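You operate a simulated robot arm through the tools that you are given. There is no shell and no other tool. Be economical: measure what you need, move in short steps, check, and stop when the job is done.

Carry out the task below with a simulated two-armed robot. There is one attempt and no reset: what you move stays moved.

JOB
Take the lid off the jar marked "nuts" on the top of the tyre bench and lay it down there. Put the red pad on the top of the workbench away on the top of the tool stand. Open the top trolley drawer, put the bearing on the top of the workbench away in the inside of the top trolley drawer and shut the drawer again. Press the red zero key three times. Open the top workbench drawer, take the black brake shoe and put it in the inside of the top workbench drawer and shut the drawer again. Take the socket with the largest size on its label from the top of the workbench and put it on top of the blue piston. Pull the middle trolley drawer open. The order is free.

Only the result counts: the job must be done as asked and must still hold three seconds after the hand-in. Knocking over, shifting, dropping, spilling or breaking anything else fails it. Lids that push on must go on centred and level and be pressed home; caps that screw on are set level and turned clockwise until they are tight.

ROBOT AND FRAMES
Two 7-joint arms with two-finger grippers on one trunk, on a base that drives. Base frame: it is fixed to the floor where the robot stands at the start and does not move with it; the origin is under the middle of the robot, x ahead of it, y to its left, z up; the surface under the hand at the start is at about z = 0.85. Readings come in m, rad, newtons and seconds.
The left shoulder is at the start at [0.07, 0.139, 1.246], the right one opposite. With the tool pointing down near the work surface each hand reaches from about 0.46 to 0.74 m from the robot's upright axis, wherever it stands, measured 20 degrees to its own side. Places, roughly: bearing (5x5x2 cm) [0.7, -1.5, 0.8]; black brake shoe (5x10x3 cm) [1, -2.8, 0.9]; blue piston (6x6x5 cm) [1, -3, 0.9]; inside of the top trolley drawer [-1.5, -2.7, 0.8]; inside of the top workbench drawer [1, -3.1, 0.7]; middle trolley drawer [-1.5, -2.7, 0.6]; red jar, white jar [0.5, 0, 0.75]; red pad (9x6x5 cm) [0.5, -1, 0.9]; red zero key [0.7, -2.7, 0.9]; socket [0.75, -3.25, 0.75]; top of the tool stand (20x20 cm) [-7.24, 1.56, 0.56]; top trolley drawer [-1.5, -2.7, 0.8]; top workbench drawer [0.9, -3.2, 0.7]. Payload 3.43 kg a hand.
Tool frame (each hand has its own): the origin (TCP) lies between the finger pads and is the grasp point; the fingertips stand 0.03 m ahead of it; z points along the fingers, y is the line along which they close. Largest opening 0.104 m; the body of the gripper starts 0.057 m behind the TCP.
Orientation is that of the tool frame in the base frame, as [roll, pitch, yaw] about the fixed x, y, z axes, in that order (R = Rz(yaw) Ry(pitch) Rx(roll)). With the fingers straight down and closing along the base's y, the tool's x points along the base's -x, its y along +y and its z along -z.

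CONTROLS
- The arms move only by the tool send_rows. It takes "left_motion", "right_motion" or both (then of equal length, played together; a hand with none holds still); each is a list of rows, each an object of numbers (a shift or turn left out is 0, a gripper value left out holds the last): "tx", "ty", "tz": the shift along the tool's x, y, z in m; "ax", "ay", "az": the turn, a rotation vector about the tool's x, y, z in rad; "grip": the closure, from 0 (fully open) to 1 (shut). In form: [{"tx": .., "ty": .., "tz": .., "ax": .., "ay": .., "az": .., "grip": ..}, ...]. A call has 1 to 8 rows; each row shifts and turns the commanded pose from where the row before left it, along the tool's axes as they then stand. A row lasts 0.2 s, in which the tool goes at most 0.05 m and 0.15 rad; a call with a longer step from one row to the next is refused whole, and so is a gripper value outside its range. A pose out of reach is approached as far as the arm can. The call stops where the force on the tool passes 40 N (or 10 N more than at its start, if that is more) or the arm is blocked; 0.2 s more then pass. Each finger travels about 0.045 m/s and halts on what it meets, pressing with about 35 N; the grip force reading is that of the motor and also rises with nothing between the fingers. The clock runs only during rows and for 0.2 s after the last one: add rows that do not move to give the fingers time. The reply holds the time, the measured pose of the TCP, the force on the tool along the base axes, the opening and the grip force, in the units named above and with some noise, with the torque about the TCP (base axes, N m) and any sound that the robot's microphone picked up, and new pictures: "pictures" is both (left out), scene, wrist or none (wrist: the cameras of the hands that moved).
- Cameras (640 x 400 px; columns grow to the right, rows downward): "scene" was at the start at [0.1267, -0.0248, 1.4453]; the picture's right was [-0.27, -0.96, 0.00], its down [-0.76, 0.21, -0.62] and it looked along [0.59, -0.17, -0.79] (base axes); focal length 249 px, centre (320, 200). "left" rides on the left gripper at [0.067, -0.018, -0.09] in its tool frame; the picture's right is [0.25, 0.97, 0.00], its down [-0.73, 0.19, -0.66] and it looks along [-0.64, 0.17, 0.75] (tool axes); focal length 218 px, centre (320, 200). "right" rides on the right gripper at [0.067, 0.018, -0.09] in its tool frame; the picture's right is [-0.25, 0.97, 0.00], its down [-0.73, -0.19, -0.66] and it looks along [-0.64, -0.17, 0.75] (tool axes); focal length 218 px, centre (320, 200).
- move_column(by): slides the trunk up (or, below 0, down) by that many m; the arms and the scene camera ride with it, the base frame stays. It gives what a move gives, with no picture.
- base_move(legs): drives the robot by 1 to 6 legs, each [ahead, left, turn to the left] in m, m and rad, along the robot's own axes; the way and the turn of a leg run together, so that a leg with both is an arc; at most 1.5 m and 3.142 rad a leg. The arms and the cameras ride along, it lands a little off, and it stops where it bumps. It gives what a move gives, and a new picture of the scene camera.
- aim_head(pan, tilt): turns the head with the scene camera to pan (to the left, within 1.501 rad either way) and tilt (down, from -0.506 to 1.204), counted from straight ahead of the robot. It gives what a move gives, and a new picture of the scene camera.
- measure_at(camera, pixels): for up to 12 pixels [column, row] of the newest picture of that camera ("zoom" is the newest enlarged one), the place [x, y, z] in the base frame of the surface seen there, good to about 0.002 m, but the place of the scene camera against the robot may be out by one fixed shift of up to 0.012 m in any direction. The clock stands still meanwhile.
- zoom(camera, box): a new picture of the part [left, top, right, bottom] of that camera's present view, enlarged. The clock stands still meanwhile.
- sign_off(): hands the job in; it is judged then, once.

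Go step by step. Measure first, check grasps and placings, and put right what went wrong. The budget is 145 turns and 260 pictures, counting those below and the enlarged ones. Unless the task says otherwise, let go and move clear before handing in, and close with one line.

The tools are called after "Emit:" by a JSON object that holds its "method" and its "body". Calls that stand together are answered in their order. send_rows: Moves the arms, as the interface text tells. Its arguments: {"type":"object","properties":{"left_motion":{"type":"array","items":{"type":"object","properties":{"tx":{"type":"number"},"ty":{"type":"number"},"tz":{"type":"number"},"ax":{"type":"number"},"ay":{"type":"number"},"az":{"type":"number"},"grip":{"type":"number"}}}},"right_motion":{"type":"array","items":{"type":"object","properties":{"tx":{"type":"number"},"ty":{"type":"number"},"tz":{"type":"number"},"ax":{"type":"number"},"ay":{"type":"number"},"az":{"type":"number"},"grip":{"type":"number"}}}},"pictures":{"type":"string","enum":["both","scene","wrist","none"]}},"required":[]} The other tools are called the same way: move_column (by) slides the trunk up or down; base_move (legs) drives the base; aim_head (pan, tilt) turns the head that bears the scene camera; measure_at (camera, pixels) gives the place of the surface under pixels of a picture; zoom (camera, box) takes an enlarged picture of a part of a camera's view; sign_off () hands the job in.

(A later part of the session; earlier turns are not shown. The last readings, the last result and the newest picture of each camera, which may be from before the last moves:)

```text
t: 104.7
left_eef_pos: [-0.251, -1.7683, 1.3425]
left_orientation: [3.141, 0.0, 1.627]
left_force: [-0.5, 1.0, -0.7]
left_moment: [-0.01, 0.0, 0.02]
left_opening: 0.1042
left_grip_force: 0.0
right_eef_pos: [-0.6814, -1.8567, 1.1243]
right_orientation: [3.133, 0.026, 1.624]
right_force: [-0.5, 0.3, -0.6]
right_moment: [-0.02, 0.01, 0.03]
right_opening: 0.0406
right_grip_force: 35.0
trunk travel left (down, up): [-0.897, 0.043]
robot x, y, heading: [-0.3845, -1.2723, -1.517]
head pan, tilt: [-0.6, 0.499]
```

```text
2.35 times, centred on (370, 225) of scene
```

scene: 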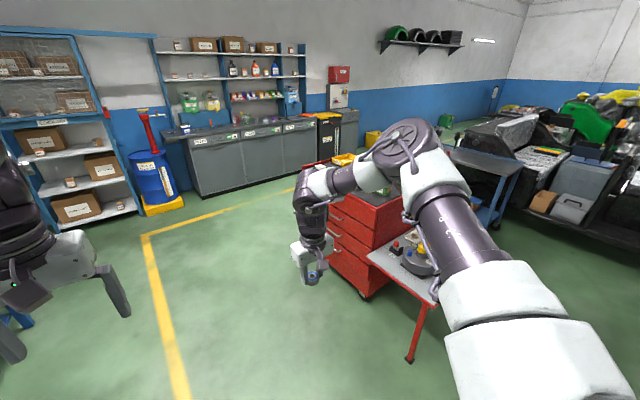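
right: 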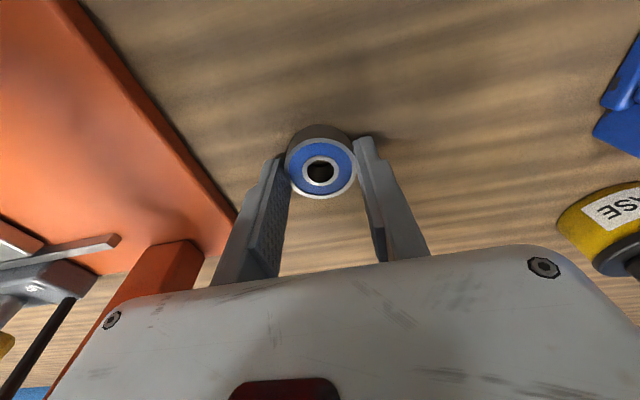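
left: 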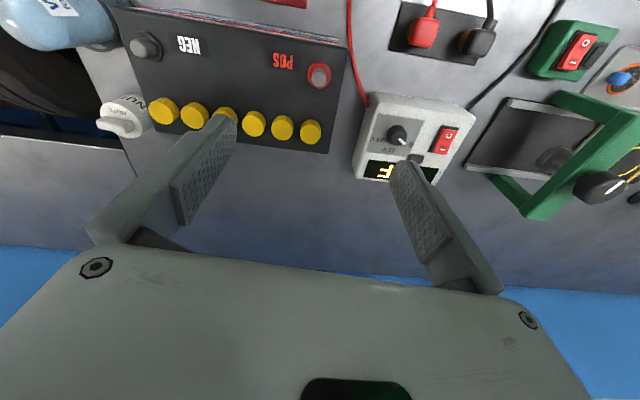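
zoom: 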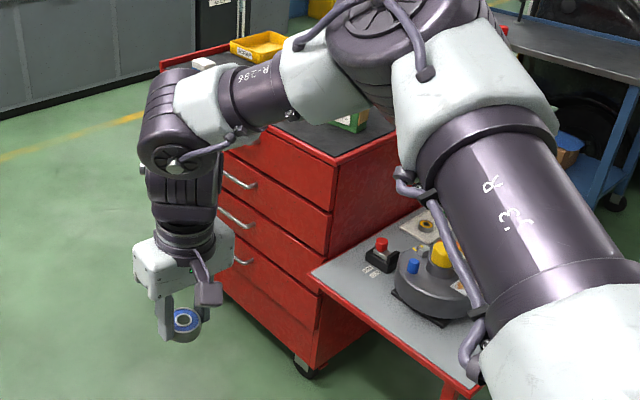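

The face lies near x≈-1.34, tilted like the workbench. I'll check room near the far cabinets before driving to the trolley's front.

Emit:
{"method": "measure_at", "body": {"camera": "scene", "pixels": [[200, 190], [290, 170], [150, 205], [320, 140], [145, 235]]}}

Emit:
{"method": "base_move", "body": {"legs": [[0.96, -0.108, 0]]}}

Emit:
{"method": "aim_head", "body": {"pan": -1.1, "tilt": 0.6}}

```text
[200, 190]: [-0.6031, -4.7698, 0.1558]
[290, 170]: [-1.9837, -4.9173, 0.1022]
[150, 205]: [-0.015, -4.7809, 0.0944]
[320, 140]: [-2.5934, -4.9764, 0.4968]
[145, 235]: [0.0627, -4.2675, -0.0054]
```

```text
t: 109.7
left_eef_pos: [-0.316, -2.726, 1.3422]
left_orientation: [-3.141, 0.002, 1.612]
left_force: [-0.1, 0.1, 0.7]
left_moment: [-0.04, -0.01, 0.02]
left_opening: 0.1042
left_grip_force: 0.1
right_eef_pos: [-0.7484, -2.8084, 1.1264]
right_orientation: [3.137, 0.028, 1.611]
right_force: [0.9, -0.4, -0.7]
right_moment: [-0.03, 0.0, -0.02]
right_opening: 0.0405
right_grip_force: 35.2
trunk travel left (down, up): [-0.897, 0.043]
robot x, y, heading: [-0.4445, -2.2295, -1.53]
head pan, tilt: [-0.6, 0.499]
```

scene: 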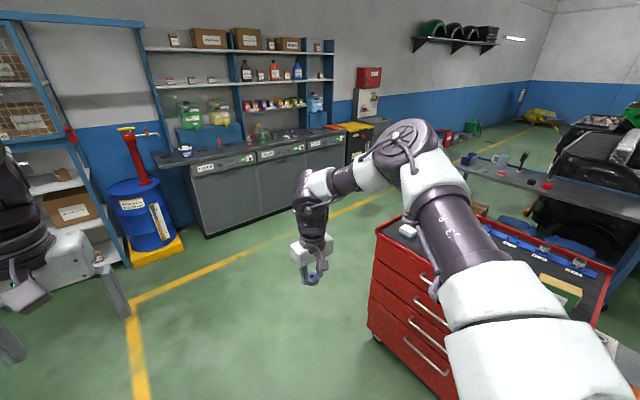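

```text
t: 110.7
left_eef_pos: [-0.3173, -2.7265, 1.3428]
left_orientation: [3.141, -0.002, 1.612]
left_force: [0.3, -0.6, 0.3]
left_moment: [-0.01, -0.01, 0.04]
left_opening: 0.1039
left_grip_force: 0.0
right_eef_pos: [-0.7488, -2.8103, 1.1253]
right_orientation: [3.133, 0.026, 1.61]
right_force: [0.0, 0.0, -0.5]
right_moment: [0.02, -0.02, 0.03]
right_opening: 0.0406
right_grip_force: 34.9
trunk travel left (down, up): [-0.897, 0.043]
robot x, y, heading: [-0.4463, -2.23, -1.526]
head pan, tilt: [-1.1, 0.6]
```

scene: 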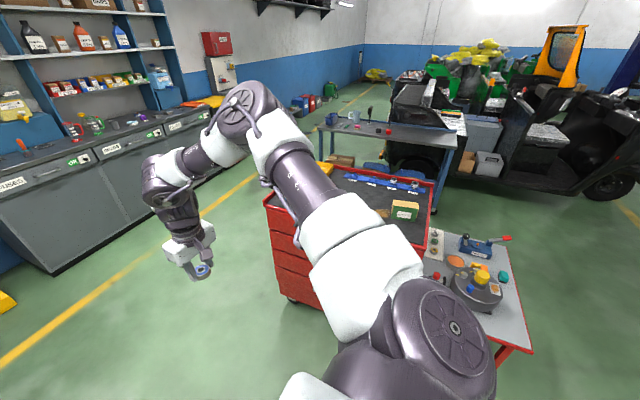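

I'll move ahead to about y=-2.7 and turn to face the trolley to see its handles.

Emit:
{"method": "base_move", "body": {"legs": [[0.47, -0.02, 0], [0, 0, -1.5]]}}

Emit:
{"method": "aim_head", "body": {"pan": 0.0, "tilt": 0.6}}

```text
t: 117.2
left_eef_pos: [-0.9377, -2.8606, 1.3417]
left_orientation: [-3.141, 0.0, 0.081]
left_force: [0.2, 0.2, -0.1]
left_moment: [0.02, 0.0, 0.0]
left_opening: 0.1041
left_grip_force: 0.1
right_eef_pos: [-1.0394, -2.4322, 1.1263]
right_orientation: [3.136, 0.025, 0.078]
right_force: [0.2, -0.2, -0.7]
right_moment: [0.02, 0.01, 0.05]
right_opening: 0.0406
right_grip_force: 35.2
trunk travel left (down, up): [-0.897, 0.043]
robot x, y, heading: [-0.4514, -2.7102, -3.063]
head pan, tilt: [-1.1, 0.6]
```

scene: 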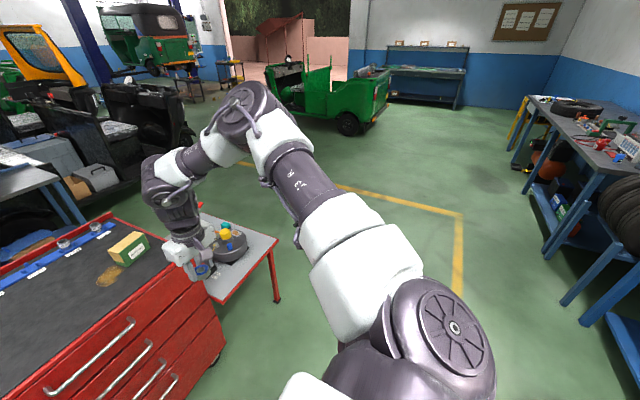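

```text
t: 118.6
left_eef_pos: [-0.9385, -2.8615, 1.3416]
left_orientation: [3.141, -0.001, 0.082]
left_force: [-0.3, 0.2, 1.1]
left_moment: [0.01, 0.03, -0.01]
left_opening: 0.1043
left_grip_force: 0.0
right_eef_pos: [-1.0386, -2.4316, 1.1252]
right_orientation: [3.136, 0.025, 0.079]
right_force: [-0.2, 0.9, -0.6]
right_moment: [0.02, 0.0, 0.01]
right_opening: 0.0406
right_grip_force: 34.6
trunk travel left (down, up): [-0.897, 0.043]
robot x, y, heading: [-0.4473, -2.7115, -3.056]
head pan, tilt: [0.0, 0.6]
```

scene: 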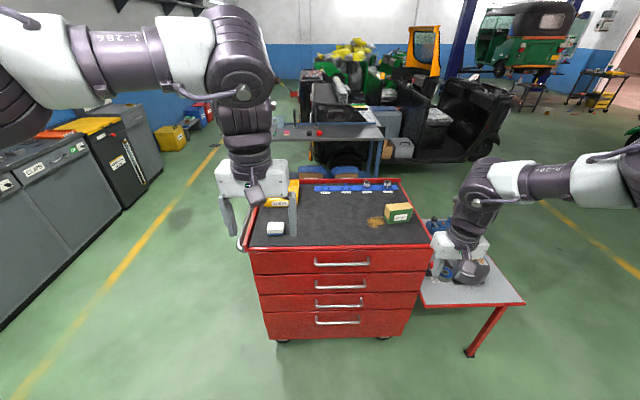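

Four drawers are visible with bar handles at (341,263), (341,285), (341,304) and (341,321). I'll zoom and measure to tell "top" and "middle".

Emit:
{"method": "zoom", "body": {"camera": "scene", "box": [230, 170, 450, 350]}}

Emit:
{"method": "measure_at", "body": {"camera": "scene", "pixels": [[341, 264], [316, 263], [367, 263], [341, 287], [341, 305], [341, 322], [341, 257], [252, 252], [428, 247], [258, 277], [341, 275], [341, 249]]}}

```text
2.22 times, centred on (340, 260) of scene
```

zoom: 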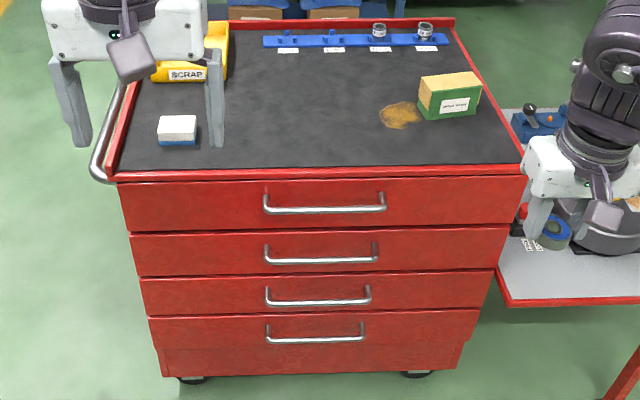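

```text
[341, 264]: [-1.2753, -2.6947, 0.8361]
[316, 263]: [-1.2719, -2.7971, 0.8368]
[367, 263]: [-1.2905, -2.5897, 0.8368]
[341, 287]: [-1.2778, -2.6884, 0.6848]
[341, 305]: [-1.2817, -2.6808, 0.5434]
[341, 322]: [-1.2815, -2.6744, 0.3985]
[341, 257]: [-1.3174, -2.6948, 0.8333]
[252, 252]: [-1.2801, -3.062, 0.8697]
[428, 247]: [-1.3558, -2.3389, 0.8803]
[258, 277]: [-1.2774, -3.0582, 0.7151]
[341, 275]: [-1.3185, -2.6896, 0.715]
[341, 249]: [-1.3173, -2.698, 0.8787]
```

The top handle bar is at z=0.836, x≈-1.277, spanning y -2.80..-2.59, standing 4 cm off the face; the second drawer's front centre is at z≈0.645, which fits "middle". I'll lower the left hand a little and turn it 90° so it closes fore-and-aft on the bar.

Emit:
{"method": "send_rows", "body": {"left_motion": [{"tz": 0.045}, {"tz": 0.045}, {"tz": 0.045}, {"az": 0.15}, {"az": 0.15}, {"az": 0.15}, {"az": 0.15}, {"az": 0.15}], "pictures": "none"}}

Emit:
{"method": "send_rows", "body": {"left_motion": [{"az": 0.15}, {"az": 0.15}, {"az": 0.15}, {"az": 0.15}, {"az": 0.15}, {"az": 0.07}], "pictures": "scene"}}

```text
t: 120.4
left_eef_pos: [-0.9377, -2.8605, 1.2066]
left_orientation: [-3.14, -0.001, -0.671]
left_force: [-0.5, -0.2, -0.3]
left_moment: [0.0, 0.01, 0.0]
left_opening: 0.1039
left_grip_force: 0.0
right_eef_pos: [-1.0395, -2.4321, 1.1257]
right_orientation: [3.135, 0.026, 0.078]
right_force: [-0.3, -0.7, -0.3]
right_moment: [0.0, 0.02, 0.0]
right_opening: 0.0403
right_grip_force: 35.5
trunk travel left (down, up): [-0.897, 0.043]
robot x, y, heading: [-0.4467, -2.7119, -3.063]
head pan, tilt: [0.0, 0.6]
```

```text
t: 121.8
left_eef_pos: [-0.9375, -2.861, 1.2067]
left_orientation: [-3.138, 0.0, -1.49]
left_force: [-0.2, 0.0, -0.2]
left_moment: [-0.01, 0.0, 0.02]
left_opening: 0.1041
left_grip_force: 0.0
right_eef_pos: [-1.0381, -2.4322, 1.1236]
right_orientation: [3.137, 0.026, 0.078]
right_force: [-0.1, 0.2, -0.1]
right_moment: [-0.01, -0.01, 0.0]
right_opening: 0.0405
right_grip_force: 34.7
trunk travel left (down, up): [-0.897, 0.043]
robot x, y, heading: [-0.4461, -2.7098, -3.059]
head pan, tilt: [0.0, 0.6]
```

scene: 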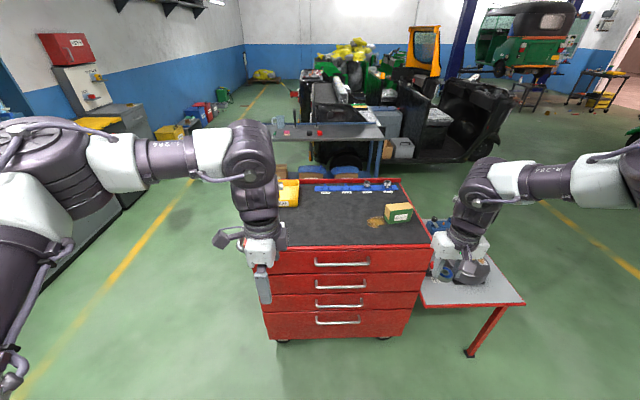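

The left hand turned cleanly (yaw -1.49). I'll tilt it slightly so its body leans off the trolley face, lower the trunk, and raise the right hand with the bearing to stay clear.

Emit:
{"method": "send_rows", "body": {"left_motion": [{"tz": 0.03}, {"tz": 0.03}, {"tz": 0.03}, {"ax": -0.125, "grip": 0.35}, {"ax": -0.125}], "right_motion": [{"tz": -0.03}, {"tz": -0.03}, {"tz": -0.03}, {"tz": -0.03}, {"tz": -0.03}], "pictures": "none"}}

Emit:
{"method": "move_column", "body": {"by": -0.19}}

```text
t: 123.0
left_eef_pos: [-0.9348, -2.8603, 1.1172]
left_orientation: [2.89, 0.002, -1.489]
left_force: [0.7, 0.6, -0.2]
left_moment: [0.0, 0.02, -0.03]
left_opening: 0.0676
left_grip_force: 0.1
right_eef_pos: [-1.0362, -2.4307, 1.276]
right_orientation: [3.137, 0.028, 0.08]
right_force: [0.8, 0.4, -1.1]
right_moment: [-0.03, 0.0, -0.01]
right_opening: 0.0405
right_grip_force: 34.8
trunk travel left (down, up): [-0.897, 0.043]
robot x, y, heading: [-0.4508, -2.7111, -3.061]
head pan, tilt: [0.0, 0.6]
```

```text
t: 125.0
left_eef_pos: [-0.9366, -2.861, 0.9265]
left_orientation: [2.893, 0.001, -1.488]
left_force: [-0.4, -1.0, -0.4]
left_moment: [0.0, -0.02, 0.01]
left_opening: 0.0676
left_grip_force: 0.0
right_eef_pos: [-1.0372, -2.4297, 1.0859]
right_orientation: [3.134, 0.026, 0.08]
right_force: [-0.8, -0.3, -0.2]
right_moment: [0.02, 0.02, -0.02]
right_opening: 0.0402
right_grip_force: 34.8
trunk travel left (down, up): [-0.707, 0.233]
robot x, y, heading: [-0.448, -2.7097, -3.056]
head pan, tilt: [0.0, 0.6]
```

Now I'll drive to bring the left hand just in front of the bar, then look with its camera.

Emit:
{"method": "base_move", "body": {"legs": [[0.285, -0.12, 0]]}}

Emit:
{"method": "send_rows", "body": {"left_motion": [{}], "pictures": "wrist"}}

```text
t: 127.2
left_eef_pos: [-1.2351, -2.7657, 0.9263]
left_orientation: [2.892, 0.004, -1.489]
left_force: [-0.2, 0.6, 0.3]
left_moment: [-0.01, 0.01, 0.02]
left_opening: 0.0676
left_grip_force: 0.0
right_eef_pos: [-1.336, -2.3359, 1.0851]
right_orientation: [3.135, 0.028, 0.077]
right_force: [-0.6, -0.4, -1.1]
right_moment: [0.02, 0.01, 0.04]
right_opening: 0.0404
right_grip_force: 35.3
trunk travel left (down, up): [-0.707, 0.233]
robot x, y, heading: [-0.7485, -2.6147, -3.059]
head pan, tilt: [0.0, 0.6]
```

scene: 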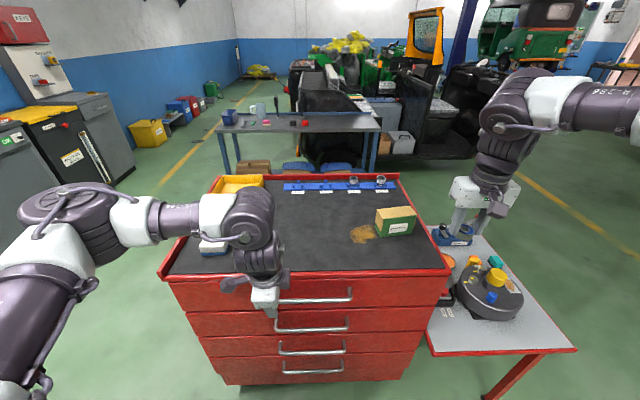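

```text
t: 127.5
left_eef_pos: [-1.236, -2.7664, 0.9259]
left_orientation: [2.892, 0.002, -1.49]
left_force: [-0.2, 0.0, -0.6]
left_moment: [-0.01, 0.0, -0.02]
left_opening: 0.0674
left_grip_force: 0.1
right_eef_pos: [-1.3363, -2.3357, 1.0853]
right_orientation: [3.136, 0.029, 0.078]
right_force: [0.4, 0.3, -1.6]
right_moment: [-0.02, 0.02, 0.01]
right_opening: 0.0404
right_grip_force: 35.3
trunk travel left (down, up): [-0.707, 0.233]
robot x, y, heading: [-0.748, -2.6155, -3.065]
head pan, tilt: [0.0, 0.6]
```

left: 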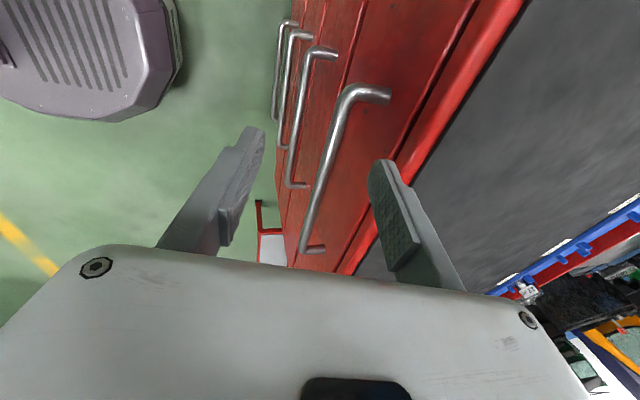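

The top handle bar runs from (375,95) to (315,250) between the fingers. I'll measure it along with the rim.

Emit:
{"method": "measure_at", "body": {"camera": "left", "pixels": [[345, 110], [335, 145], [323, 190], [312, 230], [360, 170], [405, 160], [425, 150], [316, 55], [300, 100]]}}

```text
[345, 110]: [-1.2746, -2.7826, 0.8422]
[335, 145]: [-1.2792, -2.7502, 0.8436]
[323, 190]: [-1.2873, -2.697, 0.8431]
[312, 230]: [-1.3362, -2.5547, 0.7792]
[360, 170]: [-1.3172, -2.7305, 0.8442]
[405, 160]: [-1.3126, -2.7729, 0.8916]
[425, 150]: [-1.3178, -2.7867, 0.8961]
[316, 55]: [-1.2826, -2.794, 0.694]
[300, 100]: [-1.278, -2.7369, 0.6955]
```

Bar centre is (-1.278,-2.755,0.838), and the rim edge is at x=-1.313, z=0.892. I'll narrow the opening to 4 cm, reduce the tilt to 0.12, move over the bar, and descend with one finger behind it.

Emit:
{"method": "send_rows", "body": {"left_motion": [{"ax": 0.13, "grip": 0.615}, {"grip": 0.615}, {"grip": 0.615}, {"ty": 0.0412, "tz": 0.005}, {"ty": -0.003, "tz": 0.0235}, {"ty": -0.003, "tz": 0.0235}, {"ty": -0.0025, "tz": 0.0235}], "pictures": "wrist"}}

```text
t: 128.7
left_eef_pos: [-1.2817, -2.7695, 0.9185]
left_orientation: [3.002, 0.004, -1.487]
left_force: [3.1, 1.2, 8.5]
left_moment: [-0.06, 0.19, -0.02]
left_opening: 0.0379
left_grip_force: 0.1
right_eef_pos: [-1.3342, -2.3364, 1.0857]
right_orientation: [3.135, 0.028, 0.08]
right_force: [-0.7, 0.3, -0.9]
right_moment: [0.01, 0.04, 0.05]
right_opening: 0.0406
right_grip_force: 35.4
trunk travel left (down, up): [-0.707, 0.233]
robot x, y, heading: [-0.7451, -2.6137, -3.062]
head pan, tilt: [0.0, 0.6]
stopped in row 5 (left hand): the force on the tool passed its limit at 58 N (the readings are from after the stop); the commanded pose is now the measured one
```

left: 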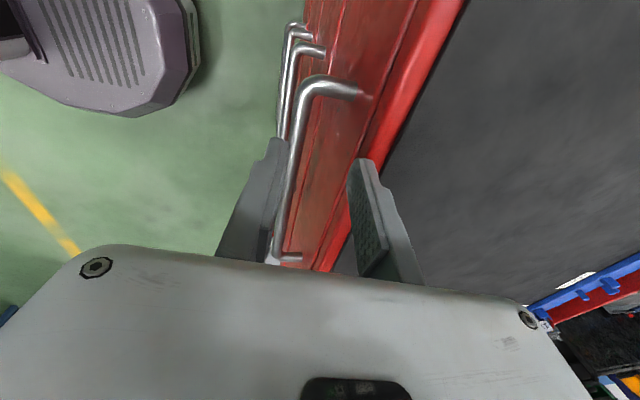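

The inner fingertip touched the rim top. I'll lift 1 cm, back off about 7 mm, narrow to 3 cm, and try again.

Emit:
{"method": "send_rows", "body": {"left_motion": [{"tz": -0.01, "grip": 0.715}, {"ty": -0.006, "grip": 0.715}, {"grip": 0.715}, {"ty": -0.003, "tz": 0.025}, {"ty": -0.003, "tz": 0.025}, {"ty": -0.002, "tz": 0.02}], "pictures": "wrist"}}

```text
t: 130.1
left_eef_pos: [-1.2789, -2.7686, 0.8555]
left_orientation: [3.008, 0.003, -1.486]
left_force: [-0.3, 0.6, 0.4]
left_moment: [0.0, 0.03, -0.02]
left_opening: 0.0297
left_grip_force: 0.1
right_eef_pos: [-1.3387, -2.3368, 1.0841]
right_orientation: [3.136, 0.024, 0.078]
right_force: [0.2, -0.1, -0.3]
right_moment: [0.01, 0.0, 0.02]
right_opening: 0.0404
right_grip_force: 34.5
trunk travel left (down, up): [-0.707, 0.233]
robot x, y, heading: [-0.7472, -2.6156, -3.064]
head pan, tilt: [0.0, 0.6]
```

left: 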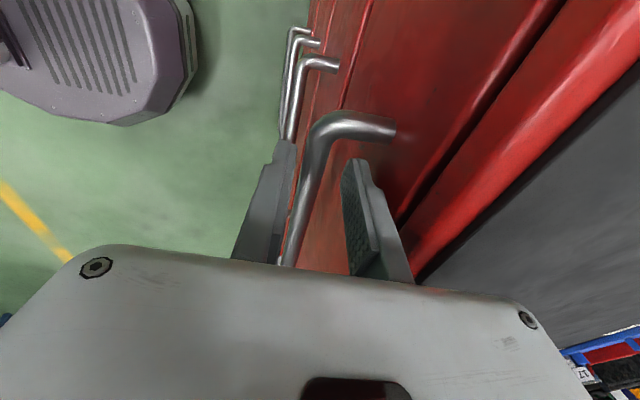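

The fingers straddle the bar. I'll close and pull the drawer by driving the base straight back.

Emit:
{"method": "send_rows", "body": {"left_motion": [{"grip": 1}, {"grip": 1}, {"grip": 1}], "pictures": "none"}}

Emit:
{"method": "base_move", "body": {"legs": [[-0.27, 0, 0]]}}

```text
t: 130.9
left_eef_pos: [-1.2761, -2.7676, 0.8524]
left_orientation: [3.015, 0.002, -1.486]
left_force: [17.2, 5.5, -18.6]
left_moment: [0.34, -0.36, 0.9]
left_opening: 0.0138
left_grip_force: 45.3
right_eef_pos: [-1.3383, -2.3356, 1.0842]
right_orientation: [3.136, 0.027, 0.079]
right_force: [-0.2, -0.1, -1.4]
right_moment: [0.0, 0.01, 0.02]
right_opening: 0.0403
right_grip_force: 34.5
trunk travel left (down, up): [-0.707, 0.233]
robot x, y, heading: [-0.7467, -2.616, -3.057]
head pan, tilt: [0.0, 0.6]
```

```text
t: 132.8
left_eef_pos: [-1.0138, -2.7414, 0.8558]
left_orientation: [3.004, 0.005, -1.489]
left_force: [-2.7, 25.1, -18.6]
left_moment: [0.64, 0.08, 0.88]
left_opening: 0.0139
left_grip_force: 44.9
right_eef_pos: [-1.0714, -2.3099, 1.0818]
right_orientation: [3.132, 0.022, 0.074]
right_force: [0.1, 0.0, -0.7]
right_moment: [-0.02, 0.01, 0.01]
right_opening: 0.0404
right_grip_force: 35.0
trunk travel left (down, up): [-0.707, 0.233]
robot x, y, heading: [-0.4808, -2.5978, -3.065]
head pan, tilt: [0.0, 0.6]
```

scene: 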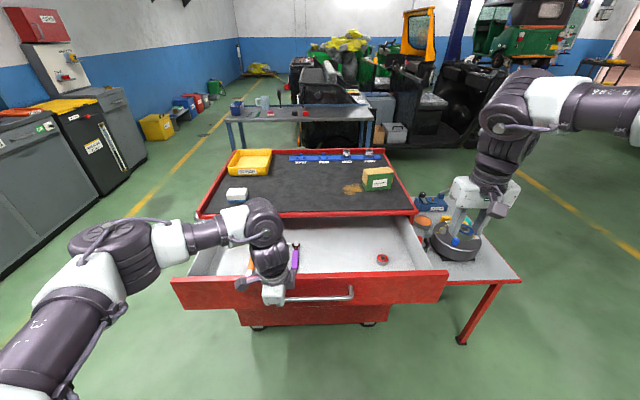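

The drawer came out 0.26 m and there is free room inside around (330,262). I'll measure the interior floor and obstacles for the right hand.

Emit:
{"method": "measure_at", "body": {"camera": "scene", "pixels": [[383, 259], [400, 250], [345, 258], [410, 262], [345, 278], [430, 270], [415, 240], [345, 235], [300, 255], [360, 245]]}}

Emit:
{"method": "zoom", "body": {"camera": "scene", "box": [160, 190, 460, 320]}}

```text
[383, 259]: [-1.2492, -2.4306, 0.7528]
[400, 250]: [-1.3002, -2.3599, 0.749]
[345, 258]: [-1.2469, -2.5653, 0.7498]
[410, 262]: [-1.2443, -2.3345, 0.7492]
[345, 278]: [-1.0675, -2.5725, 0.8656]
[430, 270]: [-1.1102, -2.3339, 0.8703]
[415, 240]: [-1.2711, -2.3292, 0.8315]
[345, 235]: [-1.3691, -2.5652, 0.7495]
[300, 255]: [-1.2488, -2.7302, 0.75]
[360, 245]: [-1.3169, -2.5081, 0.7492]
```

```text
2.13 times, centred on (310, 255) of scene
```

zoom: 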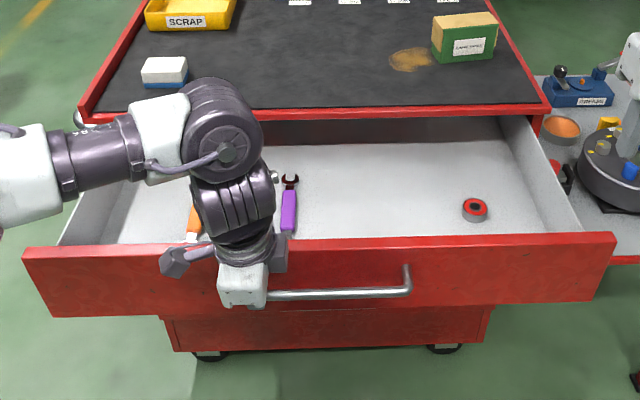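

The floor is at z=0.75 with free space around (-1.21,-2.54). The right hand can't reach that far while the left holds the handle, so I'll release and raise the left hand, then shift the base.

Emit:
{"method": "send_rows", "body": {"left_motion": [{"grip": 0.715}, {"grip": 0.715}, {"ty": 0.003, "tz": -0.025}, {"ty": 0.003, "tz": -0.025}, {"ty": 0.003, "tz": -0.03}, {"tz": -0.04}, {"tz": -0.04}, {"tz": -0.04}], "pictures": "none"}}

Emit:
{"method": "base_move", "body": {"legs": [[0.192, 0.213, 0]]}}

```text
t: 134.6
left_eef_pos: [-0.9944, -2.7446, 1.0547]
left_orientation: [3.005, 0.006, -1.49]
left_force: [1.0, -1.1, 0.5]
left_moment: [0.04, -0.01, 0.0]
left_opening: 0.0298
left_grip_force: 0.0
right_eef_pos: [-1.0673, -2.3118, 1.0845]
right_orientation: [3.135, 0.026, 0.077]
right_force: [0.4, 0.0, -0.2]
right_moment: [0.01, 0.0, -0.01]
right_opening: 0.04
right_grip_force: 34.8
trunk travel left (down, up): [-0.707, 0.233]
robot x, y, heading: [-0.4795, -2.5986, -3.062]
head pan, tilt: [0.0, 0.6]
```

```text
t: 136.6
left_eef_pos: [-1.168, -2.9715, 1.0548]
left_orientation: [3.005, 0.008, -1.484]
left_force: [0.7, -0.6, 0.7]
left_moment: [-0.05, -0.01, 0.01]
left_opening: 0.0294
left_grip_force: 0.1
right_eef_pos: [-1.2435, -2.54, 1.085]
right_orientation: [3.134, 0.025, 0.077]
right_force: [0.1, -0.4, -1.3]
right_moment: [-0.01, -0.03, 0.04]
right_opening: 0.0407
right_grip_force: 34.9
trunk travel left (down, up): [-0.707, 0.233]
robot x, y, heading: [-0.6525, -2.8188, -3.057]
head pan, tilt: [0.0, 0.6]
```

scene: 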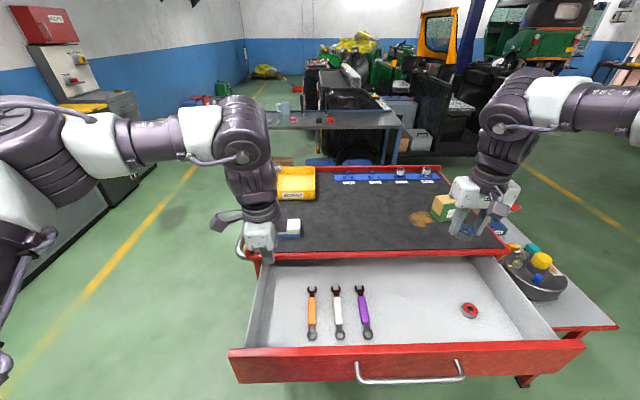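

The right hand is above the drawer at (-1.24,-2.54). I'll pull back 3.5 cm and lower in steps.

Emit:
{"method": "send_rows", "body": {"right_motion": [{"tx": 0.035}, {"tz": 0.045}, {"tz": 0.045}, {"tz": 0.04}, {}], "pictures": "none"}}

Emit:
{"method": "move_column", "body": {"by": -0.12}}

Emit:
{"method": "send_rows", "body": {"right_motion": [{}], "pictures": "both"}}

```text
t: 137.8
left_eef_pos: [-1.1681, -2.9729, 1.0543]
left_orientation: [3.004, 0.01, -1.483]
left_force: [-0.4, 0.8, 0.5]
left_moment: [-0.02, -0.02, 0.02]
left_opening: 0.0296
left_grip_force: 0.0
right_eef_pos: [-1.2148, -2.5374, 0.9504]
right_orientation: [3.137, 0.025, 0.08]
right_force: [-0.2, 0.0, -1.3]
right_moment: [0.01, -0.07, 0.01]
right_opening: 0.0403
right_grip_force: 34.8
trunk travel left (down, up): [-0.707, 0.233]
robot x, y, heading: [-0.6511, -2.8232, -3.059]
head pan, tilt: [0.0, 0.6]
```

```text
t: 139.3
left_eef_pos: [-1.167, -2.9726, 0.9351]
left_orientation: [3.005, 0.009, -1.484]
left_force: [0.3, 0.0, -0.1]
left_moment: [0.0, -0.03, 0.01]
left_opening: 0.0298
left_grip_force: 0.1
right_eef_pos: [-1.2135, -2.5363, 0.8311]
right_orientation: [3.135, 0.025, 0.077]
right_force: [0.4, 0.2, -0.4]
right_moment: [-0.02, -0.02, 0.01]
right_opening: 0.0405
right_grip_force: 35.2
trunk travel left (down, up): [-0.587, 0.353]
robot x, y, heading: [-0.6524, -2.8203, -3.063]
head pan, tilt: [0.0, 0.6]
```

```text
t: 139.7
left_eef_pos: [-1.169, -2.9723, 0.934]
left_orientation: [3.004, 0.009, -1.483]
left_force: [0.3, 0.3, -0.1]
left_moment: [0.03, 0.04, -0.04]
left_opening: 0.0294
left_grip_force: 0.1
right_eef_pos: [-1.2153, -2.5372, 0.8311]
right_orientation: [3.133, 0.026, 0.079]
right_force: [-0.7, -0.1, -0.8]
right_moment: [0.05, 0.02, 0.01]
right_opening: 0.0407
right_grip_force: 35.0
trunk travel left (down, up): [-0.587, 0.353]
robot x, y, heading: [-0.6548, -2.8254, -3.059]
head pan, tilt: [0.0, 0.6]
```

scene: 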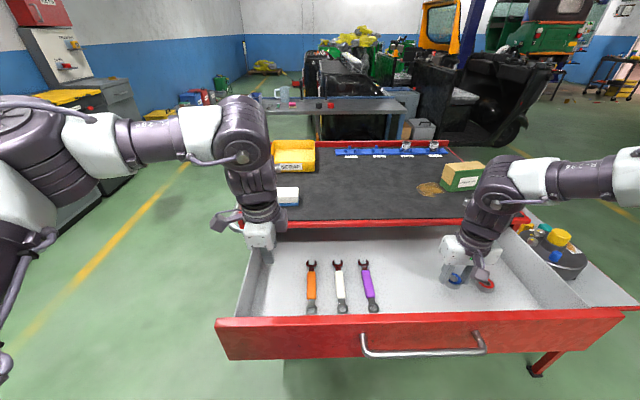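
right: 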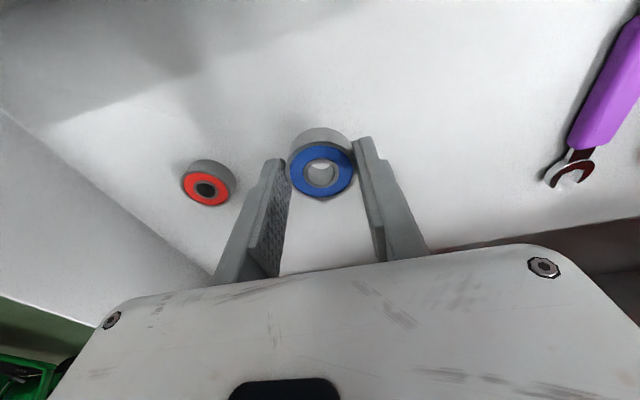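

The bearing hangs over clear floor, about 10 cm from the red ring. I'll lower until it touches, then release.

Emit:
{"method": "send_rows", "body": {"right_motion": [{"tz": 0.02}, {"tz": 0.012}, {"tz": 0.004}, {"tz": 0.004}, {"tz": 0.003}, {"tz": 0.003}], "pictures": "none"}}

```text
t: 141.1
left_eef_pos: [-1.1658, -2.9728, 0.9351]
left_orientation: [3.001, 0.01, -1.484]
left_force: [-0.4, 1.0, 0.5]
left_moment: [0.0, 0.03, -0.03]
left_opening: 0.0296
left_grip_force: 0.1
right_eef_pos: [-1.2159, -2.5385, 0.7885]
right_orientation: [3.134, 0.032, 0.079]
right_force: [-1.0, 1.7, 16.3]
right_moment: [0.24, -0.21, 0.03]
right_opening: 0.0407
right_grip_force: 34.7
trunk travel left (down, up): [-0.587, 0.353]
robot x, y, heading: [-0.6515, -2.821, -3.065]
head pan, tilt: [0.0, 0.6]
```

Contact at z=0.788 with 16 N. I'll open to 6 cm and rise straight up.

Emit:
{"method": "send_rows", "body": {"right_motion": [{"grip": 0.42}, {"grip": 0.42}, {"grip": 0.42}, {"tz": -0.02}, {"tz": -0.03}, {"tz": -0.045}, {"tz": -0.045}, {"tz": -0.045}], "pictures": "wrist"}}

Emit:
{"method": "move_column", "body": {"by": 0.12}}

```text
t: 142.9
left_eef_pos: [-1.1667, -2.973, 0.9349]
left_orientation: [3.003, 0.008, -1.484]
left_force: [-0.4, 0.0, 0.3]
left_moment: [-0.01, 0.01, -0.01]
left_opening: 0.0297
left_grip_force: 0.0
right_eef_pos: [-1.2093, -2.5352, 0.9722]
right_orientation: [3.136, 0.025, 0.079]
right_force: [-0.3, 0.4, -0.1]
right_moment: [0.01, 0.01, -0.01]
right_opening: 0.0605
right_grip_force: 0.1
trunk travel left (down, up): [-0.587, 0.353]
robot x, y, heading: [-0.6529, -2.8206, -3.059]
head pan, tilt: [0.0, 0.6]
```

right: 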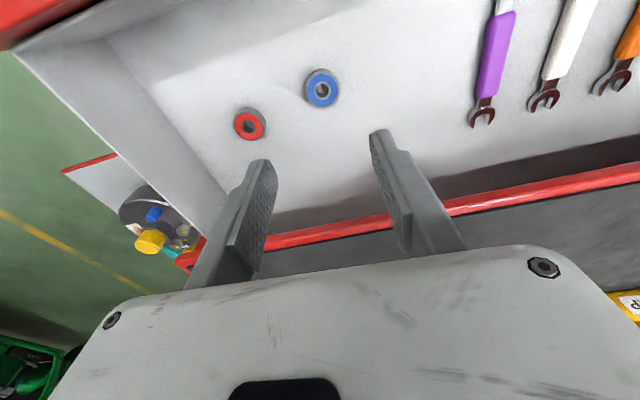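

```text
t: 144.4
left_eef_pos: [-1.1678, -2.972, 1.055]
left_orientation: [3.003, 0.009, -1.483]
left_force: [-0.7, 0.6, 1.3]
left_moment: [0.0, 0.01, -0.03]
left_opening: 0.0298
left_grip_force: 0.0
right_eef_pos: [-1.211, -2.5335, 1.0907]
right_orientation: [3.135, 0.024, 0.076]
right_force: [-0.1, 0.9, 0.5]
right_moment: [-0.01, -0.04, -0.01]
right_opening: 0.0602
right_grip_force: 0.1
trunk travel left (down, up): [-0.707, 0.233]
robot x, y, heading: [-0.653, -2.8208, -3.055]
head pan, tilt: [0.0, 0.6]
```

The bearing lies in the drawer (right view 322,88). I'll drive back by the same shift so the left hand is over the handle again, then close the drawer by the handle.

Emit:
{"method": "base_move", "body": {"legs": [[-0.192, 0, 0], [0, -0.213, 0]]}}

Emit:
{"method": "send_rows", "body": {"left_motion": [{"tz": 0.04}, {"tz": 0.04}, {}], "pictures": "wrist"}}

```text
t: 147.2
left_eef_pos: [-0.9931, -2.7472, 1.0548]
left_orientation: [3.005, 0.009, -1.475]
left_force: [-0.5, -0.3, -0.2]
left_moment: [0.0, 0.0, 0.01]
left_opening: 0.0296
left_grip_force: 0.0
right_eef_pos: [-1.039, -2.3091, 1.0908]
right_orientation: [3.136, 0.026, 0.088]
right_force: [-0.9, -0.3, -0.2]
right_moment: [0.02, 0.0, 0.0]
right_opening: 0.0603
right_grip_force: 0.0
trunk travel left (down, up): [-0.707, 0.233]
robot x, y, heading: [-0.4799, -2.5906, -3.056]
head pan, tilt: [0.0, 0.6]
```

scene: 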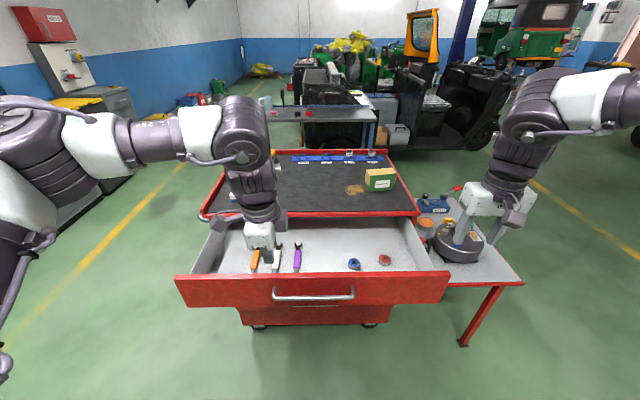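

```text
t: 148.1
left_eef_pos: [-1.0029, -2.7456, 0.9729]
left_orientation: [3.0, 0.005, -1.477]
left_force: [-0.4, -0.1, 1.2]
left_moment: [0.01, -0.02, 0.02]
left_opening: 0.0295
left_grip_force: 0.0
right_eef_pos: [-1.0379, -2.3066, 1.091]
right_orientation: [3.135, 0.025, 0.086]
right_force: [-0.3, -0.1, -0.3]
right_moment: [-0.01, 0.03, -0.05]
right_opening: 0.0603
right_grip_force: 0.0
trunk travel left (down, up): [-0.707, 0.233]
robot x, y, heading: [-0.481, -2.5924, -3.055]
head pan, tilt: [0.0, 0.6]
```

left: 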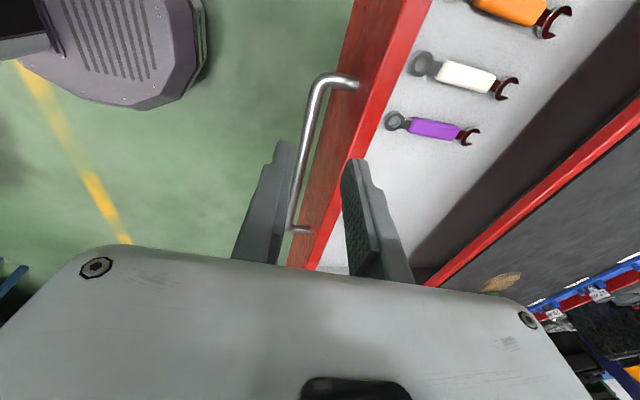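

Emit:
{"method": "measure_at", "body": {"camera": "left", "pixels": [[316, 100], [308, 140], [299, 180], [345, 130], [360, 120], [330, 175]]}}

```text
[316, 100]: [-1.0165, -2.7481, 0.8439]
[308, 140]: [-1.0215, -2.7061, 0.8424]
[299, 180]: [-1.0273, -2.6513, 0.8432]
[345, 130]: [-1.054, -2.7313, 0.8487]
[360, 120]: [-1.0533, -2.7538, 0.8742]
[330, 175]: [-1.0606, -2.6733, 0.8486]
```

The bar is at x=-1.017 for this y. I'll move over it, descend and close.

Emit:
{"method": "send_rows", "body": {"left_motion": [{"ty": 0.014, "tz": 0.002}, {"ty": -0.0055, "tz": 0.039}, {"ty": -0.0055, "tz": 0.039}, {"ty": -0.0056, "tz": 0.039}, {}, {"grip": 1}, {"grip": 1}, {"grip": 1}], "pictures": "wrist"}}

```text
t: 149.8
left_eef_pos: [-1.0179, -2.749, 0.857]
left_orientation: [3.006, 0.008, -1.479]
left_force: [-0.6, 5.9, -9.6]
left_moment: [0.25, 0.09, -0.14]
left_opening: 0.0156
left_grip_force: 45.1
right_eef_pos: [-1.0392, -2.3088, 1.0907]
right_orientation: [3.135, 0.024, 0.087]
right_force: [0.0, -0.3, -0.2]
right_moment: [0.0, 0.0, -0.02]
right_opening: 0.0602
right_grip_force: 0.0
trunk travel left (down, up): [-0.707, 0.233]
robot x, y, heading: [-0.4806, -2.5914, -3.05]
head pan, tilt: [0.0, 0.6]
```

left: 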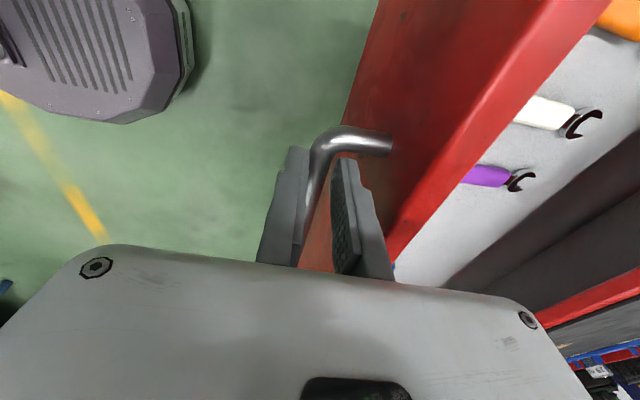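

The bar is gripped. Driving ahead 0.265 m to shut the drawer.

Emit:
{"method": "base_move", "body": {"legs": [[0.265, 0, 0]]}}

Emit:
{"method": "send_rows", "body": {"left_motion": [{"ty": 0.005}, {"ty": 0.005}], "pictures": "wrist"}}

```text
t: 151.8
left_eef_pos: [-1.2712, -2.7736, 0.8571]
left_orientation: [3.016, -0.002, -1.477]
left_force: [-0.7, -0.4, -2.1]
left_moment: [0.7, 0.09, 0.56]
left_opening: 0.014
left_grip_force: 44.9
right_eef_pos: [-1.2922, -2.3273, 1.0911]
right_orientation: [3.137, 0.024, 0.079]
right_force: [-0.4, -0.4, -1.1]
right_moment: [-0.01, -0.02, 0.0]
right_opening: 0.0605
right_grip_force: 0.2
trunk travel left (down, up): [-0.707, 0.233]
robot x, y, heading: [-0.7372, -2.6124, -3.055]
head pan, tilt: [0.0, 0.6]
stopped in leg 1: the force on the tool passed its limit at 51 N (the readings are from after the stop); the commanded pose is now the measured one
```

scene: 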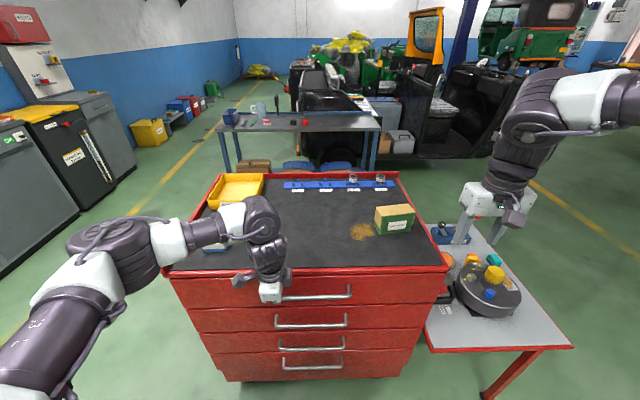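

```text
t: 152.4
left_eef_pos: [-1.275, -2.7742, 0.8568]
left_orientation: [3.024, -0.004, -1.485]
left_force: [33.0, 7.3, -16.3]
left_moment: [0.96, -0.52, 0.98]
left_opening: 0.0142
left_grip_force: 45.1
right_eef_pos: [-1.2886, -2.3261, 1.0924]
right_orientation: [3.134, 0.028, 0.08]
right_force: [-0.7, 0.6, -1.1]
right_moment: [-0.01, 0.01, 0.0]
right_opening: 0.0602
right_grip_force: 0.0
trunk travel left (down, up): [-0.707, 0.233]
robot x, y, heading: [-0.734, -2.611, -3.058]
head pan, tilt: [0.0, 0.6]
```

left: 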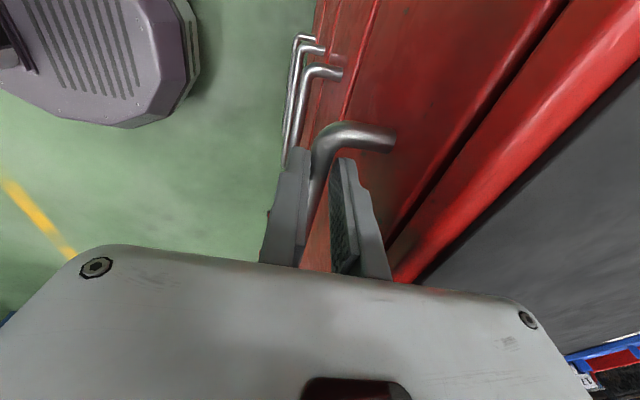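

The drawer is shut (TCP back at x=-1.275, pushing 33 N). I'll release, rise, back off, and tilt the hand ~0.6 rad so it can take the second handle without touching the first.

Emit:
{"method": "send_rows", "body": {"left_motion": [{"grip": 0.715}, {"grip": 0.715}, {"ty": 0.002, "tz": -0.02}, {"ty": 0.004, "tz": -0.03}, {"ty": 0.004, "tz": -0.03}], "right_motion": [{}, {}, {"tz": -0.03}, {"tz": -0.03}, {"tz": -0.03}], "pictures": "none"}}

Emit:
{"method": "base_move", "body": {"legs": [[-0.15, 0, 0]]}}

Emit:
{"method": "send_rows", "body": {"left_motion": [{"ax": -0.12}, {"ax": -0.12}, {"ax": -0.12}, {"ax": -0.11}], "pictures": "none"}}

Emit:
{"method": "move_column", "body": {"by": -0.15}}

Emit:
{"method": "send_rows", "body": {"left_motion": [{}], "pictures": "both"}}

```text
t: 153.6
left_eef_pos: [-1.2797, -2.7742, 0.9384]
left_orientation: [3.014, -0.004, -1.481]
left_force: [0.2, 0.1, -0.5]
left_moment: [0.0, 0.04, -0.02]
left_opening: 0.0298
left_grip_force: 0.0
right_eef_pos: [-1.2861, -2.3258, 1.182]
right_orientation: [3.134, 0.025, 0.079]
right_force: [-0.3, -0.5, 1.0]
right_moment: [0.01, 0.0, 0.0]
right_opening: 0.0604
right_grip_force: 0.0
trunk travel left (down, up): [-0.707, 0.233]
robot x, y, heading: [-0.7341, -2.6156, -3.063]
head pan, tilt: [0.0, 0.6]
```

```text
t: 155.0
left_eef_pos: [-1.1297, -2.7611, 0.9372]
left_orientation: [3.019, -0.003, -1.482]
left_force: [-0.3, 0.5, -0.1]
left_moment: [0.01, -0.04, -0.01]
left_opening: 0.0295
left_grip_force: 0.1
right_eef_pos: [-1.1358, -2.3121, 1.1802]
right_orientation: [3.135, 0.025, 0.078]
right_force: [-0.3, 0.1, -0.3]
right_moment: [0.03, -0.01, -0.01]
right_opening: 0.0605
right_grip_force: 0.1
trunk travel left (down, up): [-0.707, 0.233]
robot x, y, heading: [-0.5824, -2.6029, -3.062]
head pan, tilt: [0.0, 0.6]
```

scene: 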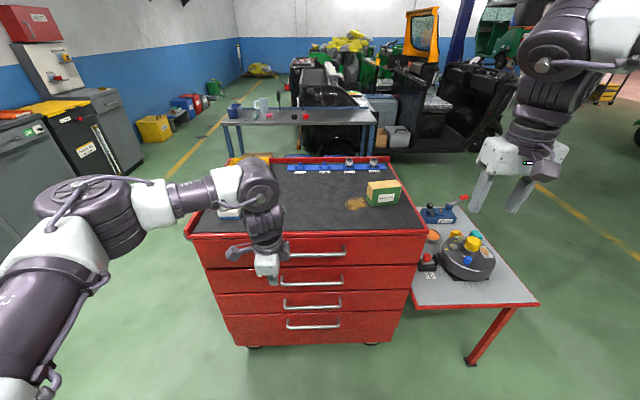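

```text
t: 156.0
left_eef_pos: [-1.1284, -2.7628, 0.938]
left_orientation: [2.541, -0.002, -1.482]
left_force: [0.0, 0.2, -0.3]
left_moment: [-0.03, 0.01, 0.0]
left_opening: 0.0297
left_grip_force: 0.1
right_eef_pos: [-1.1339, -2.3128, 1.1804]
right_orientation: [3.136, 0.024, 0.078]
right_force: [-0.8, -0.4, -0.4]
right_moment: [-0.02, 0.01, 0.02]
right_opening: 0.0602
right_grip_force: 0.1
trunk travel left (down, up): [-0.707, 0.233]
robot x, y, heading: [-0.5823, -2.6018, -3.059]
head pan, tilt: [0.0, 0.6]
```

```text
t: 157.7
left_eef_pos: [-1.1289, -2.7615, 0.7886]
left_orientation: [2.544, -0.004, -1.481]
left_force: [0.0, -0.2, -0.3]
left_moment: [0.02, 0.0, -0.02]
left_opening: 0.0296
left_grip_force: 0.0
right_eef_pos: [-1.135, -2.3128, 1.0316]
right_orientation: [3.137, 0.025, 0.079]
right_force: [0.2, -0.5, -1.3]
right_moment: [-0.02, 0.01, 0.02]
right_opening: 0.0603
right_grip_force: 0.0
trunk travel left (down, up): [-0.557, 0.383]
robot x, y, heading: [-0.5882, -2.6012, -3.06]
head pan, tilt: [0.0, 0.6]
```

```text
t: 158.1
left_eef_pos: [-1.1274, -2.7626, 0.7867]
left_orientation: [2.544, -0.004, -1.483]
left_force: [0.4, -0.6, 0.2]
left_moment: [0.0, 0.01, 0.04]
left_opening: 0.0299
left_grip_force: 0.1
right_eef_pos: [-1.1339, -2.3127, 1.0314]
right_orientation: [3.135, 0.025, 0.077]
right_force: [-0.3, 0.6, -0.2]
right_moment: [0.01, -0.02, -0.01]
right_opening: 0.0603
right_grip_force: 0.0
trunk travel left (down, up): [-0.557, 0.383]
robot x, y, heading: [-0.584, -2.603, -3.062]
head pan, tilt: [0.0, 0.6]
```

scene: 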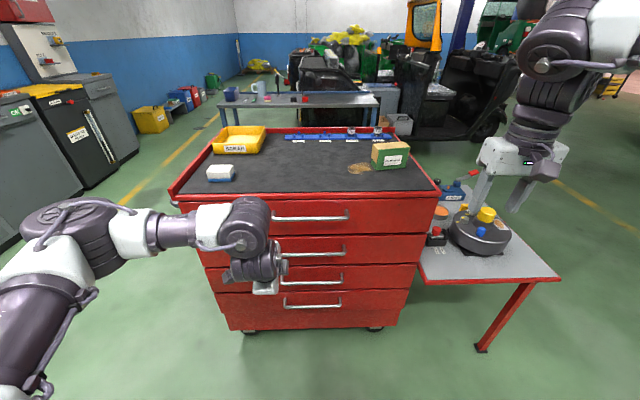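
left: 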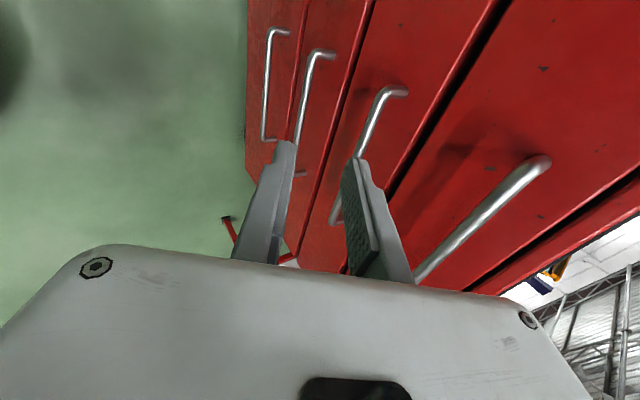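

The second handle shows at (375,120) in the left view. I'll measure it and the first bar.

Emit:
{"method": "measure_at", "body": {"camera": "left", "pixels": [[385, 98], [374, 120], [363, 145], [400, 130], [530, 170], [480, 215], [420, 60], [505, 200]]}}

```text
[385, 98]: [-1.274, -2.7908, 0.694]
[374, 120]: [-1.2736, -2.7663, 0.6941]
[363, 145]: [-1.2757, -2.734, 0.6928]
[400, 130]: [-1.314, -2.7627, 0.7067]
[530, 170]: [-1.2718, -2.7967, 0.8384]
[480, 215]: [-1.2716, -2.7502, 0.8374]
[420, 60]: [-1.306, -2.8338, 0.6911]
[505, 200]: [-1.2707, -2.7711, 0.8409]
```

Bar 2's centre is about (-1.278,-2.766,0.690). I'll drive ahead 0.095 to the pre-grasp point.

Emit:
{"method": "base_move", "body": {"legs": [[0.095, 0, 0]]}}

```text
t: 159.2
left_eef_pos: [-1.2247, -2.7688, 0.7878]
left_orientation: [2.545, -0.005, -1.485]
left_force: [-0.7, 0.3, -0.1]
left_moment: [-0.02, 0.0, 0.0]
left_opening: 0.0299
left_grip_force: 0.0
right_eef_pos: [-1.2292, -2.321, 1.0303]
right_orientation: [3.136, 0.024, 0.077]
right_force: [0.0, 0.3, 0.1]
right_moment: [0.0, 0.01, -0.01]
right_opening: 0.0602
right_grip_force: 0.1
trunk travel left (down, up): [-0.557, 0.383]
robot x, y, heading: [-0.6783, -2.6109, -3.067]
head pan, tilt: [0.0, 0.6]
```

scene: 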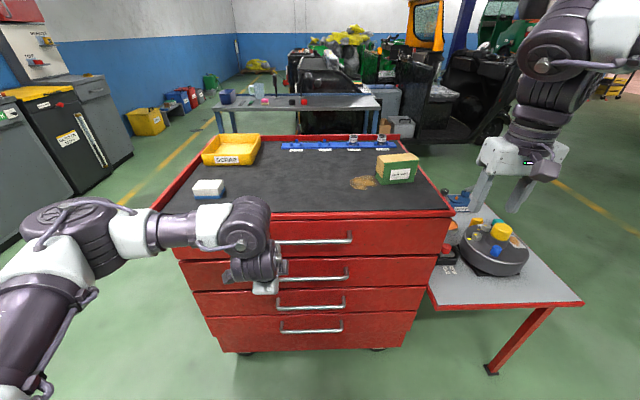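

Now along the finger axis onto the bar: shift -0.011 in y, then 0.093 forward along the fingers, and close.

Emit:
{"method": "send_rows", "body": {"left_motion": [{"ty": -0.011}, {"tz": 0.031}, {"tz": 0.031}, {"tz": 0.031}, {}], "pictures": "wrist"}}

```text
t: 160.4
left_eef_pos: [-1.2688, -2.7733, 0.7061]
left_orientation: [2.545, -0.003, -1.485]
left_force: [-0.6, 0.1, -0.1]
left_moment: [-0.01, 0.03, 0.01]
left_opening: 0.0297
left_grip_force: 0.0
right_eef_pos: [-1.2278, -2.3189, 1.031]
right_orientation: [3.133, 0.024, 0.077]
right_force: [0.1, -1.2, 0.0]
right_moment: [0.01, -0.01, -0.01]
right_opening: 0.0602
right_grip_force: 0.0
trunk travel left (down, up): [-0.557, 0.383]
robot x, y, heading: [-0.6792, -2.6088, -3.062]
head pan, tilt: [0.0, 0.6]
```

left: 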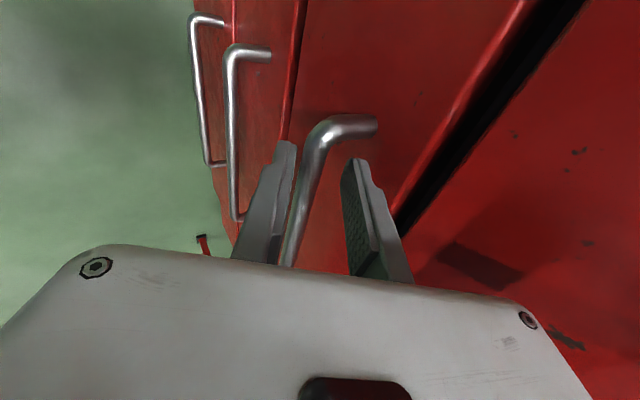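

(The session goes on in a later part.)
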